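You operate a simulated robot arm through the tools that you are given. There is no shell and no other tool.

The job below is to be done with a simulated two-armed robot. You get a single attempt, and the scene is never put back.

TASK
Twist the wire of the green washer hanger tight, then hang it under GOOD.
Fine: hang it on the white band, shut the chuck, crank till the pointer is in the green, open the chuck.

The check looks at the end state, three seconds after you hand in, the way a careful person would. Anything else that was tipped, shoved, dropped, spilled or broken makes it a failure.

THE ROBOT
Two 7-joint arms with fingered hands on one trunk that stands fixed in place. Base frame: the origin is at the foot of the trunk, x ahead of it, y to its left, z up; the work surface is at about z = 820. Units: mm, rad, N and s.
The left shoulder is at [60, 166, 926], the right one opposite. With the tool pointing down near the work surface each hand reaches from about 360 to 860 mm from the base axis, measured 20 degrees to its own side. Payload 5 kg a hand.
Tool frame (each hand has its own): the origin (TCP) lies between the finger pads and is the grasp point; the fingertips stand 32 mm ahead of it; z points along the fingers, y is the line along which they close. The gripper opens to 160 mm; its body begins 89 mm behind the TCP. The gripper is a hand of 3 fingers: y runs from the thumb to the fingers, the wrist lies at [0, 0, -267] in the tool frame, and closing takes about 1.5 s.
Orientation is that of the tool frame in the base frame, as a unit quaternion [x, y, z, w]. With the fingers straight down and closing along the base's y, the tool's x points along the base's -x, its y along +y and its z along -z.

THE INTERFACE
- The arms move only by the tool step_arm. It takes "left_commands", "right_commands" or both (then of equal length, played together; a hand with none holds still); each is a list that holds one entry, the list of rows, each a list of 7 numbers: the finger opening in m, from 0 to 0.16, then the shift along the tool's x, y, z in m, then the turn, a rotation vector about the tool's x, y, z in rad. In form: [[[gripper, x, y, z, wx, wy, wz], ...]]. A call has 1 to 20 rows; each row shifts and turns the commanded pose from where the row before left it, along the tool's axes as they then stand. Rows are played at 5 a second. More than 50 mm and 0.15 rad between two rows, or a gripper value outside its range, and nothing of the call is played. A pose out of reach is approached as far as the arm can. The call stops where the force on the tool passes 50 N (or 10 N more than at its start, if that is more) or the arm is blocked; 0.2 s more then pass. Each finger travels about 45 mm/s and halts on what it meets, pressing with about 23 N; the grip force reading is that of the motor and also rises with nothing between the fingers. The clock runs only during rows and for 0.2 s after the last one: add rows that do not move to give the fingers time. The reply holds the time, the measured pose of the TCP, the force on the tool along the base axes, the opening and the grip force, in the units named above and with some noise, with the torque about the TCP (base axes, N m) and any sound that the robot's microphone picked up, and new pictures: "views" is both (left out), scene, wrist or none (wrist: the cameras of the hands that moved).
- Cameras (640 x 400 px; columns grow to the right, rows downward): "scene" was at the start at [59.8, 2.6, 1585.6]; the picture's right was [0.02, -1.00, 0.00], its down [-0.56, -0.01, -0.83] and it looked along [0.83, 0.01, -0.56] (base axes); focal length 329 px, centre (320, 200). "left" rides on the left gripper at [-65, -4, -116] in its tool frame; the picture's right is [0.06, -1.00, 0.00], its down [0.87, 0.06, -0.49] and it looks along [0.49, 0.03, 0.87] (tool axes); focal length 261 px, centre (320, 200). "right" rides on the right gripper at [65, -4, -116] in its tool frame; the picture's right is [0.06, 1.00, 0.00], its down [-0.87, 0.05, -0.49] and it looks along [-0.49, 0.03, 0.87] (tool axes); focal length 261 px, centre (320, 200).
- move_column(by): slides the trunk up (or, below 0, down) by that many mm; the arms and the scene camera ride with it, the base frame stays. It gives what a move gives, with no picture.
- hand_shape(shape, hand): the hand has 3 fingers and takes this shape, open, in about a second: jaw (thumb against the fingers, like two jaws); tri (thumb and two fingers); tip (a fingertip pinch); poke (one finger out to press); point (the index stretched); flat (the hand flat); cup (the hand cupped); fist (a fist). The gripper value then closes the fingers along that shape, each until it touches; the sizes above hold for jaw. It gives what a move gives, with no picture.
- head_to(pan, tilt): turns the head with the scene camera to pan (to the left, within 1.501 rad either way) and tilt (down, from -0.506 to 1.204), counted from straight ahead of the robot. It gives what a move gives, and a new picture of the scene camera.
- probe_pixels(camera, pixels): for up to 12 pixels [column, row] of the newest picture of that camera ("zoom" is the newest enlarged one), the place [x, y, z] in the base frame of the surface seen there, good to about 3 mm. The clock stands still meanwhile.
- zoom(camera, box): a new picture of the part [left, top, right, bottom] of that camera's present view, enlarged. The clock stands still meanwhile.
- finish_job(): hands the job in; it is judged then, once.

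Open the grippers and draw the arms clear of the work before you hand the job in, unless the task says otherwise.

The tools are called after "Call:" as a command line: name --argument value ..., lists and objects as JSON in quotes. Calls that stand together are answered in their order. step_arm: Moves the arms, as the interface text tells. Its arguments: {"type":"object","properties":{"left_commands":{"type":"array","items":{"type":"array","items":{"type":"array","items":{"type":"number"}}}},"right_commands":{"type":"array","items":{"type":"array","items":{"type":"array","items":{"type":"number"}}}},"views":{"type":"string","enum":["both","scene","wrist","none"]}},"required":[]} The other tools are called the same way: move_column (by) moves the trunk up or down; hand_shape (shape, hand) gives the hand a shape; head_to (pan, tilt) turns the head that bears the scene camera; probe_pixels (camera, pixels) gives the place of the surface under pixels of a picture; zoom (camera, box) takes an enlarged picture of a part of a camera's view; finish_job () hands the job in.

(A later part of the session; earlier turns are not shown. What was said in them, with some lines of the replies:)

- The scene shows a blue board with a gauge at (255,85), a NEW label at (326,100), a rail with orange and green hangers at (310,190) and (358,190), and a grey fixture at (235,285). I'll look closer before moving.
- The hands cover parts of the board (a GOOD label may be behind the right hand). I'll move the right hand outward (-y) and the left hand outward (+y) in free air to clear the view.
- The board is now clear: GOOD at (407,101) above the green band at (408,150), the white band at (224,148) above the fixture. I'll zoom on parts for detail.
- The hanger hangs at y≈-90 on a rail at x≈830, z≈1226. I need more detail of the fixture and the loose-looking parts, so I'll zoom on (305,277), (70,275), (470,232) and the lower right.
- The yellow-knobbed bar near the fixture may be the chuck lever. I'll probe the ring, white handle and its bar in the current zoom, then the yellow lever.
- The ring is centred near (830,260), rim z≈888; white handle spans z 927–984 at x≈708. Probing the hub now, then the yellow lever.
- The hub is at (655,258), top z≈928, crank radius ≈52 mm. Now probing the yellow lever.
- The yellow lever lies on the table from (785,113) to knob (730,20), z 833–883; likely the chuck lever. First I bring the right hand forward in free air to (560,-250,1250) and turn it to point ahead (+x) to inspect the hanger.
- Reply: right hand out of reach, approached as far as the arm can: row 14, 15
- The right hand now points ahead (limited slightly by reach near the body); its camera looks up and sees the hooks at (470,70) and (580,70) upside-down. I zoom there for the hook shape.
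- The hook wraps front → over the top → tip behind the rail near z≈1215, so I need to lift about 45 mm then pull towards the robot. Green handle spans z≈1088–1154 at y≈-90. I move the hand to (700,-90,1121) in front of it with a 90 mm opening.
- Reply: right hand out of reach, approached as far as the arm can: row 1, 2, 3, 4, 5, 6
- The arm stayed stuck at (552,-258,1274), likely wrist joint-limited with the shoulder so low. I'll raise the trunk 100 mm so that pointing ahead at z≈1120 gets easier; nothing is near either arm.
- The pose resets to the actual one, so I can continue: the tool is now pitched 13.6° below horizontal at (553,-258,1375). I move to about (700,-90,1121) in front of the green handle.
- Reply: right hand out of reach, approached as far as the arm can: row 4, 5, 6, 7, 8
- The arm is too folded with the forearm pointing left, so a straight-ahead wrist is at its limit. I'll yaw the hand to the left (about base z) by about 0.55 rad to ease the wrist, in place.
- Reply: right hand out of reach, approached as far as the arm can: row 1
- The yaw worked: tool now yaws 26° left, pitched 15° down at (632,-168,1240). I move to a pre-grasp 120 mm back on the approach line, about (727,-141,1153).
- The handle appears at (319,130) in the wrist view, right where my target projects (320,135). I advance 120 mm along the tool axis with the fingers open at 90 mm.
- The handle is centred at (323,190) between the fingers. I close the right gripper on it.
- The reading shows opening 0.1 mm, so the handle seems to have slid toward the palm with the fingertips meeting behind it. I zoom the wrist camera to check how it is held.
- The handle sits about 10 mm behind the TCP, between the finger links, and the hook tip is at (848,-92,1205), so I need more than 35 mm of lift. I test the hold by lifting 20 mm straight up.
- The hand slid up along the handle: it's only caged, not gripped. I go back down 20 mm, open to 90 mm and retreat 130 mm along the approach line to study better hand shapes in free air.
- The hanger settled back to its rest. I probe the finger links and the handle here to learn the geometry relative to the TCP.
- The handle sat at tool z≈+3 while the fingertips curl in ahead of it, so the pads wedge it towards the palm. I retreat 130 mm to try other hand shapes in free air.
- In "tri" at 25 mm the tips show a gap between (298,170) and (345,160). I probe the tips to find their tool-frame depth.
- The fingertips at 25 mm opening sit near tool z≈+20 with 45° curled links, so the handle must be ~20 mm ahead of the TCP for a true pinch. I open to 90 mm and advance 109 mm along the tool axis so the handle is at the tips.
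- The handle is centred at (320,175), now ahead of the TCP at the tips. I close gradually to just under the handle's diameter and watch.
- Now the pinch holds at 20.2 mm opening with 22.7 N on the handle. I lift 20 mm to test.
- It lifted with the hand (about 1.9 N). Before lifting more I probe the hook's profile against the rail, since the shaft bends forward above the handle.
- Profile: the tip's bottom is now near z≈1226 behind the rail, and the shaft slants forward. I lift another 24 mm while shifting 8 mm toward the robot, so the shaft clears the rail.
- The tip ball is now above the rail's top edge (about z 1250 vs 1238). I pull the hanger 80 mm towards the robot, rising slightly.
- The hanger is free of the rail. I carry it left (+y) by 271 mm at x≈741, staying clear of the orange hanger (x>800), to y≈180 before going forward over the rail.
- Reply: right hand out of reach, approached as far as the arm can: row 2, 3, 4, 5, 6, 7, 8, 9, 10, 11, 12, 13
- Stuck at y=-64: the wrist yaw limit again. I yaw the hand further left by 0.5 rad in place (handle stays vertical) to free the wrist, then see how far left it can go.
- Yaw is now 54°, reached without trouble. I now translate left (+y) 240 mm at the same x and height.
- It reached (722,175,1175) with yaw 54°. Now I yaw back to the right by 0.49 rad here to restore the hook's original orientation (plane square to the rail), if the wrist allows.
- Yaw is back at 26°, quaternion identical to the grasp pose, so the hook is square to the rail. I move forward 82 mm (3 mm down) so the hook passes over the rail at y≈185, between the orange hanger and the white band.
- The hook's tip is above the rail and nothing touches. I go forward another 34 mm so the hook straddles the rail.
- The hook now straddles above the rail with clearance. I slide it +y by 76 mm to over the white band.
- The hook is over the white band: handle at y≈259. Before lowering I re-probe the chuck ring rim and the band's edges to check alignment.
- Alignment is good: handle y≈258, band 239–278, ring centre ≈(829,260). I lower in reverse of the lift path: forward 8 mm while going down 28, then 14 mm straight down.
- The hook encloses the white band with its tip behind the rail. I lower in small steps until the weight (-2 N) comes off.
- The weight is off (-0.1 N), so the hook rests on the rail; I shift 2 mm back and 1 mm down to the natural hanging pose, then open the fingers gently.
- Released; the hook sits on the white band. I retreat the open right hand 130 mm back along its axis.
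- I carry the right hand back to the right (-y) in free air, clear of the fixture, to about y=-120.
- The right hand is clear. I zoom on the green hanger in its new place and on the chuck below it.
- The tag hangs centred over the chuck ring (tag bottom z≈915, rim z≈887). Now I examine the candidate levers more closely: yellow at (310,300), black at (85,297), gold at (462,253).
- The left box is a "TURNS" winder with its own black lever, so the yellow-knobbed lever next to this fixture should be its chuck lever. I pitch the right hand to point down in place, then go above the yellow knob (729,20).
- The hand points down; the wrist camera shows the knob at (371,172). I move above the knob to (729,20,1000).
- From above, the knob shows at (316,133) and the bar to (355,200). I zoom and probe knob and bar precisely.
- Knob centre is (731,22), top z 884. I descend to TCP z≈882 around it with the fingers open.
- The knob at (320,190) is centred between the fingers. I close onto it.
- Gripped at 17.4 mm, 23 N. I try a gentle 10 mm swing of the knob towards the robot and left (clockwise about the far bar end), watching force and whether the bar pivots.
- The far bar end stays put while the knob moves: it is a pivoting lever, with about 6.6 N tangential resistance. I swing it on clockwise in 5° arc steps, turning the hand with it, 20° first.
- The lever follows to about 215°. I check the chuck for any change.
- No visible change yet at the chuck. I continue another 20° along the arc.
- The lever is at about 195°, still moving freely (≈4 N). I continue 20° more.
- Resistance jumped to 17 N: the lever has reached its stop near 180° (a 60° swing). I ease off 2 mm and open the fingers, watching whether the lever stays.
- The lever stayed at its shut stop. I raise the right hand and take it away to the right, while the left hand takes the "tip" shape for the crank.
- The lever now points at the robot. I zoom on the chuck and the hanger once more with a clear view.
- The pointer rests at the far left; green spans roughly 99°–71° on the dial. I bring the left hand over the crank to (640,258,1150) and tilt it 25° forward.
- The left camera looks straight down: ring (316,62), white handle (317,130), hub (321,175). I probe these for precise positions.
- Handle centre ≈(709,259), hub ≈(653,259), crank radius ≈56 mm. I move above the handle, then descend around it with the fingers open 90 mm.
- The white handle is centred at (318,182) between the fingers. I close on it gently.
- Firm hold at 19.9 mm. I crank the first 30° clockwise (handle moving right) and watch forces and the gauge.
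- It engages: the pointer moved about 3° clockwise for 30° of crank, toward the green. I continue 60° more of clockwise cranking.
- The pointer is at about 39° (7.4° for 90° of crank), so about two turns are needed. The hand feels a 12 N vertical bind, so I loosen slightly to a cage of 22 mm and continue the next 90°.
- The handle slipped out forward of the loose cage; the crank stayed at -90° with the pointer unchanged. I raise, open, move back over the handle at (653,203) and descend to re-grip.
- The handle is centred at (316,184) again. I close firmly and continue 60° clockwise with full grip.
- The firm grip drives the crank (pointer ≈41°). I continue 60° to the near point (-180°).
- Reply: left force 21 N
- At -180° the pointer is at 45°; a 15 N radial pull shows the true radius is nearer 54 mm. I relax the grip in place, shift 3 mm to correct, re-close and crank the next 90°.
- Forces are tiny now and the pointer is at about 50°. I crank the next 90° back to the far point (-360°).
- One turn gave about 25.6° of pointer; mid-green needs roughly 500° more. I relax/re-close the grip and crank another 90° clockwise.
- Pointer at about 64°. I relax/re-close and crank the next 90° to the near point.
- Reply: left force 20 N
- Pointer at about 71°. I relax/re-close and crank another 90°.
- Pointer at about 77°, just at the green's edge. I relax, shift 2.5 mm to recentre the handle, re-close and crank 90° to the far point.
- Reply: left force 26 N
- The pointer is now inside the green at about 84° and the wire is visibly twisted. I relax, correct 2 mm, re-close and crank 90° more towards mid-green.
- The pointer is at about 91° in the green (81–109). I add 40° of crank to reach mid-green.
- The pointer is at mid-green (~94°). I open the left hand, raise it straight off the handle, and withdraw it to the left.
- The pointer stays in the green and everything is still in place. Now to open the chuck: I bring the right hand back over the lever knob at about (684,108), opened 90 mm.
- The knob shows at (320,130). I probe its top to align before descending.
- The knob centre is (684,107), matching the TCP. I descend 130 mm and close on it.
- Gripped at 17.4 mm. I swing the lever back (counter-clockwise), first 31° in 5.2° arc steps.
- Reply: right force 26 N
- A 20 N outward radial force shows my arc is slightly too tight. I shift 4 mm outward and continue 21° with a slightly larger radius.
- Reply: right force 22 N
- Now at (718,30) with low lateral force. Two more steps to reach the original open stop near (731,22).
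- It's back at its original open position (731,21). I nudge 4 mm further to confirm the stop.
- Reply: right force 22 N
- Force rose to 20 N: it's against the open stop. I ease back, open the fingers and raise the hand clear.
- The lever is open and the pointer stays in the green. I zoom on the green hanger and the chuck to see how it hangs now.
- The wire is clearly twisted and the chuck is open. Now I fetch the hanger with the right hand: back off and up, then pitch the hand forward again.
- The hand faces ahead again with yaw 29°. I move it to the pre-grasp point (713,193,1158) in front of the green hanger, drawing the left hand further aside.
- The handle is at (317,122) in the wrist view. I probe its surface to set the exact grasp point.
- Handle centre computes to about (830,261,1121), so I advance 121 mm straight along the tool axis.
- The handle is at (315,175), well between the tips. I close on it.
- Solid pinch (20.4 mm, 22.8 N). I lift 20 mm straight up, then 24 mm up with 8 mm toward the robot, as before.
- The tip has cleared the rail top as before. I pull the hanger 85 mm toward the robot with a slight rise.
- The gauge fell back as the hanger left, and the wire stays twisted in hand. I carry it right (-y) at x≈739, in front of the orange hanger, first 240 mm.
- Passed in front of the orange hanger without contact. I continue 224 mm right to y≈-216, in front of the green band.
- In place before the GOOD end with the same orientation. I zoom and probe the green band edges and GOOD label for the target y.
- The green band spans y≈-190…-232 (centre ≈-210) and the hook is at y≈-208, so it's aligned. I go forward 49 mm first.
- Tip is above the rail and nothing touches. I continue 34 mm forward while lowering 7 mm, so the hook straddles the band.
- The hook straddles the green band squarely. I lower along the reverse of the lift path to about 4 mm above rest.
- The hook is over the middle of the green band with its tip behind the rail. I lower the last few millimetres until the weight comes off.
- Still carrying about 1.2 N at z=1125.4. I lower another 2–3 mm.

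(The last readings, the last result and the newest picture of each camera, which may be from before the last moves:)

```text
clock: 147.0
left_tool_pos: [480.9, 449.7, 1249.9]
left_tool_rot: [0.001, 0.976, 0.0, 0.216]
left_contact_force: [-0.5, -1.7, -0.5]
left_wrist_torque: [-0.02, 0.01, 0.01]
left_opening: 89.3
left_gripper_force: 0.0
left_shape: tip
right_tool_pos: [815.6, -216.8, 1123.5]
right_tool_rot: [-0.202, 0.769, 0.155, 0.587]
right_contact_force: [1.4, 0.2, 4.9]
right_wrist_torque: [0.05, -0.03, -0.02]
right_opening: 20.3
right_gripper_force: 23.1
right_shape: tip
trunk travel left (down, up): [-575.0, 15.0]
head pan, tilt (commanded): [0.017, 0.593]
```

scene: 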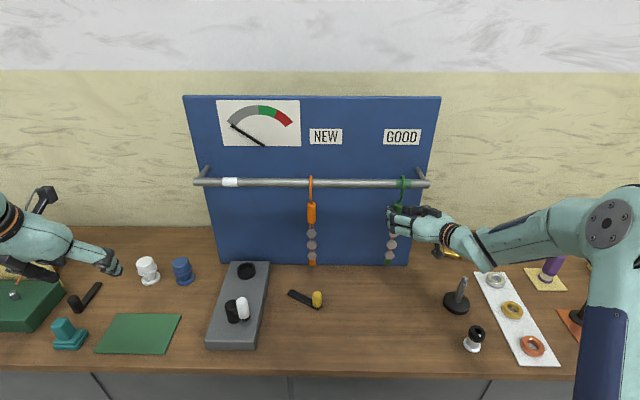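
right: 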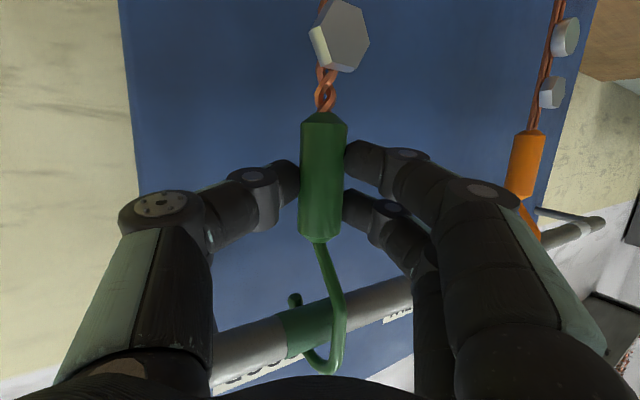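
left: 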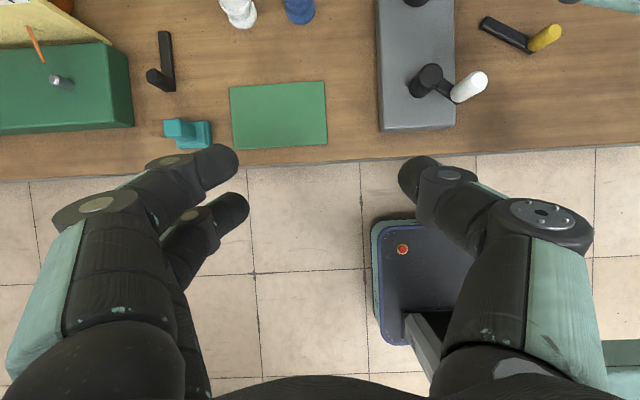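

The hook now rests on the rail (+4.9 N). I back up 0.7 mm and open the fingers gently.

Call:
step_arm --right_commands '[[[0.008, -0.0007, 0, -0.0002, 0, 0, 0], [0.018, 0, 0, 0, 0, 0, 0], [0.024, 0, 0, 0, 0, 0, 0], [0.03, 0, 0, 0, 0, 0, 0], [0.04, 0, 0, 0, 0, 0, 0], [0.06, 0, 0, 0, 0, 0, 0], [0.08, 0, 0, 0, 0, 0, 0], [0.09, 0, 0, 0, 0, 0, 0], [0.09, 0, 0, 0, 0, 0, 0]]]' --views "both"

Call:
zoom --camera "scene" --box '[370, 150, 450, 215]'

```text
clock: 149.0
left_tool_pos: [479.7, 449.7, 1247.7]
left_tool_rot: [0.001, 0.976, 0.0, 0.217]
left_contact_force: [0.0, 0.9, -0.4]
left_wrist_torque: [-0.03, -0.01, 0.01]
left_opening: 89.4
left_gripper_force: 0.1
left_shape: tip
right_tool_pos: [814.3, -215.3, 1123.9]
right_tool_rot: [-0.202, 0.77, 0.155, 0.586]
right_contact_force: [0.3, -0.2, 0.0]
right_wrist_torque: [-0.04, 0.0, -0.01]
right_opening: 89.0
right_gripper_force: 0.1
right_shape: tip
trunk travel left (down, up): [-575.0, 15.0]
head pan, tilt (commanded): [0.017, 0.593]
```

scene: 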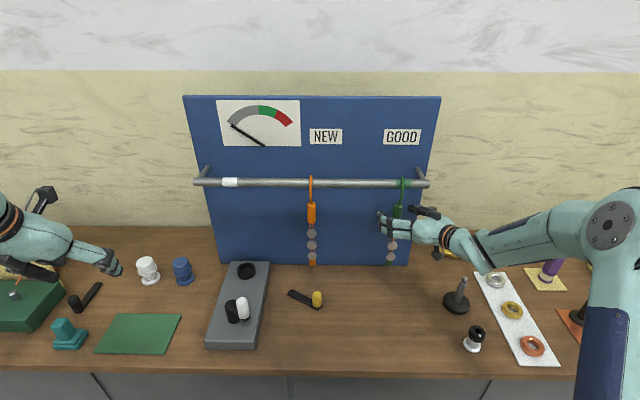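
right: 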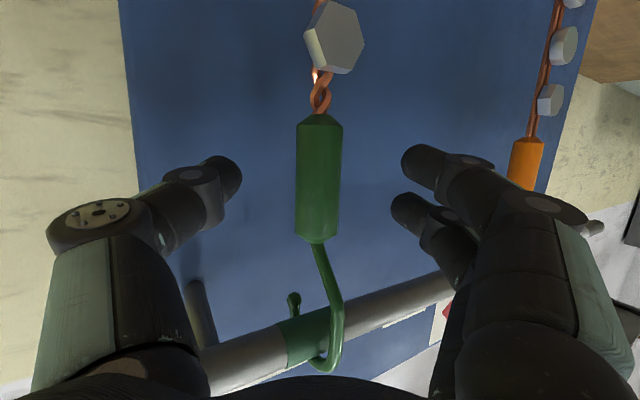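

```text
6.15 times, centred on (410, 182) of scene
```

zoom: 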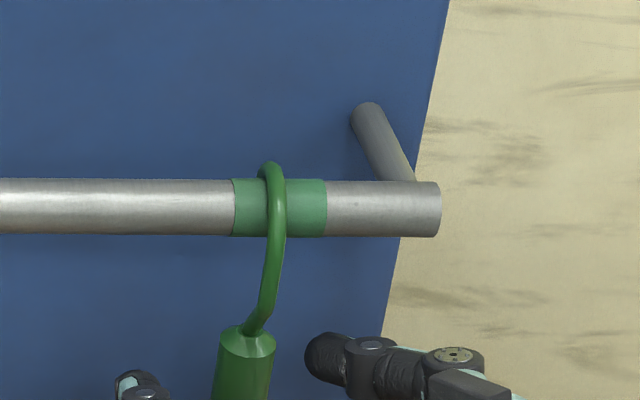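

The hanger hangs on the green band under GOOD. I retreat the open right hand straight back 160 mm.

Call:
step_arm --right_commands '[[[0.09, 0, 0, -0.02, 0, 0, 0], [0.09, 0, 0, -0.03, 0, 0, 0], [0.09, 0, 0, -0.035, 0, 0, 0], [0.09, 0, 0, -0.035, 0, 0, 0], [0.09, 0, 0, -0.04, 0, 0, 0], [0.09, 0, 0, 0, 0, 0, 0]]]' --views "both"

Call:
zoom --camera "scene" --box '[340, 120, 450, 280]'

```text
clock: 150.4
left_tool_pos: [481.8, 449.9, 1249.2]
left_tool_rot: [0.0, 0.976, 0.0, 0.216]
left_contact_force: [0.4, 0.2, -0.1]
left_wrist_torque: [0.02, 0.03, 0.02]
left_opening: 89.3
left_gripper_force: 0.0
left_shape: tip
right_tool_pos: [682.6, -291.0, 1167.0]
right_tool_rot: [-0.201, 0.77, 0.155, 0.585]
right_contact_force: [0.6, 0.1, 0.0]
right_wrist_torque: [-0.03, -0.02, -0.02]
right_opening: 89.6
right_gripper_force: 0.0
right_shape: tip
trunk travel left (down, up): [-575.0, 15.0]
head pan, tilt (commanded): [0.017, 0.593]
```

scene: 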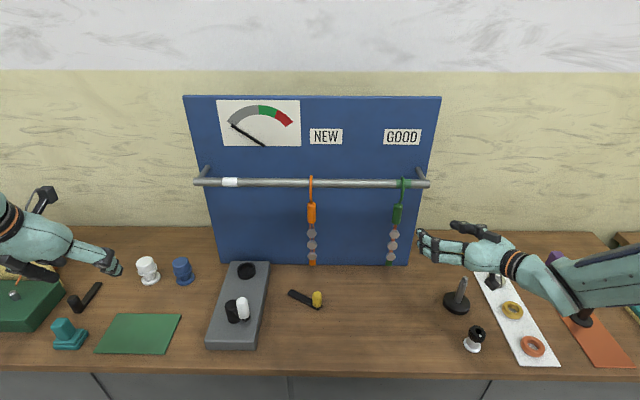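
right: 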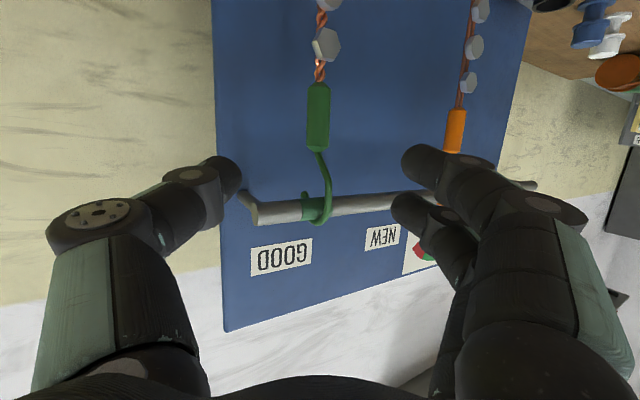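

```text
2.50 times, centred on (395, 200) of scene
```

zoom: 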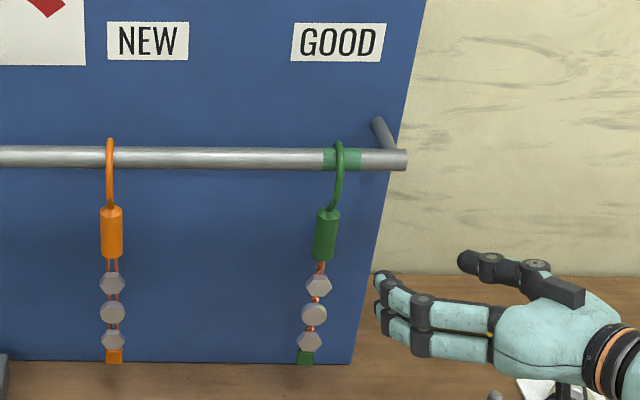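

The twisted green hanger hangs on the band under GOOD and all else is in place. I open both hands fully and draw the arms further up and back.

Call:
step_arm --right_commands '[[[0.12, -0.0145, 0.0078, -0.0173, 0, 0, 0], [0.16, -0.0145, 0.0078, -0.0173, 0, 0, 0], [0.16, -0.0145, 0.0078, -0.0173, 0, 0, 0], [0.16, -0.0145, 0.0078, -0.0173, 0, 0, 0], [0.16, -0.0145, 0.0078, -0.0173, 0, 0, 0], [0.16, 0, 0, 0, 0, 0, 0], [0.16, 0, 0, 0, 0, 0, 0]]]' --left_commands '[[[0.12, -0.005, 0.01, -0.02, 0, 0, 0], [0.16, -0.005, 0.01, -0.02, 0, 0, 0], [0.16, -0.005, 0.01, -0.02, 0, 0, 0], [0.16, -0.005, 0.01, -0.02, 0, 0, 0], [0.16, 0, 0, 0, 0, 0, 0], [0.16, 0, 0, 0, 0, 0, 0], [0.16, 0, 0, 0, 0, 0, 0]]]' --views "scene"

Call:
zoom --camera "scene" --box '[180, 90, 450, 340]'

Call:
zoom --camera "scene" --box '[375, 165, 425, 275]'

```text
clock: 152.0
left_tool_pos: [466.4, 489.0, 1330.4]
left_tool_rot: [0.001, 0.976, -0.001, 0.216]
left_contact_force: [-0.1, -0.2, -0.1]
left_wrist_torque: [0.02, 0.02, -0.01]
left_opening: 159.9
left_gripper_force: 0.1
left_shape: tip
right_tool_pos: [606.2, -288.6, 1259.7]
right_tool_rot: [-0.2, 0.77, 0.154, 0.586]
right_contact_force: [0.5, 0.4, -0.3]
right_wrist_torque: [0.0, 0.02, -0.04]
right_opening: 160.0
right_gripper_force: 0.1
right_shape: tip
trunk travel left (down, up): [-575.0, 15.0]
head pan, tilt (commanded): [0.017, 0.593]
```

scene: 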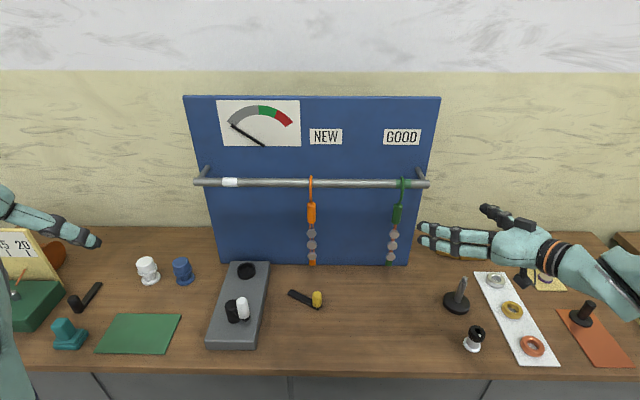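

```text
1.60 times, centred on (315, 215) of scene
```

zoom: 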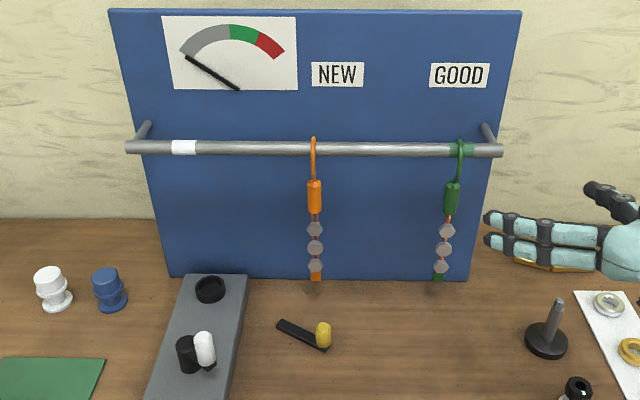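

```text
3.64 times, centred on (400, 220) of scene
```

zoom: 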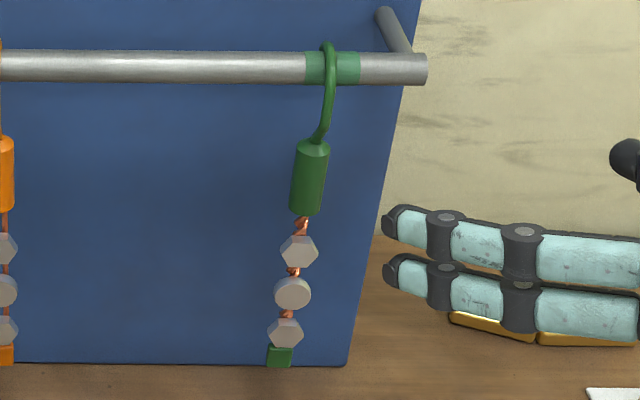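

The green hanger hangs under GOOD with its wire twisted. The chuck lever is open, the orange hanger and the other items are undisturbed, and both hands are open and clear. I hand in the job.

Call:
finish_job

```text
The job is handed in.
```

The green hanger's wire is twisted tight, and the hanger now hangs on the green band under GOOD. I have handed the job in; no verdict has come back.

- **Twist:** I hung the hanger on the white band and shut the chuck with the yellow lever. I then cranked clockwise for about two and a third turns, until the pointer sat in the middle of the green. It stayed there after I let go of the crank and after I opened the chuck. It dropped back to its start only when I lifted the hanger off the white band.
- **End state:** The chuck lever is back at its open stop. The orange hanger and everything else look undisturbed in the last pictures, and both hands are open and clear of the work.
- **Slips along the way:** My first grip on the hanger slid without lifting it, and the hand once slipped off the crank handle. Nothing was dropped or knocked either time.
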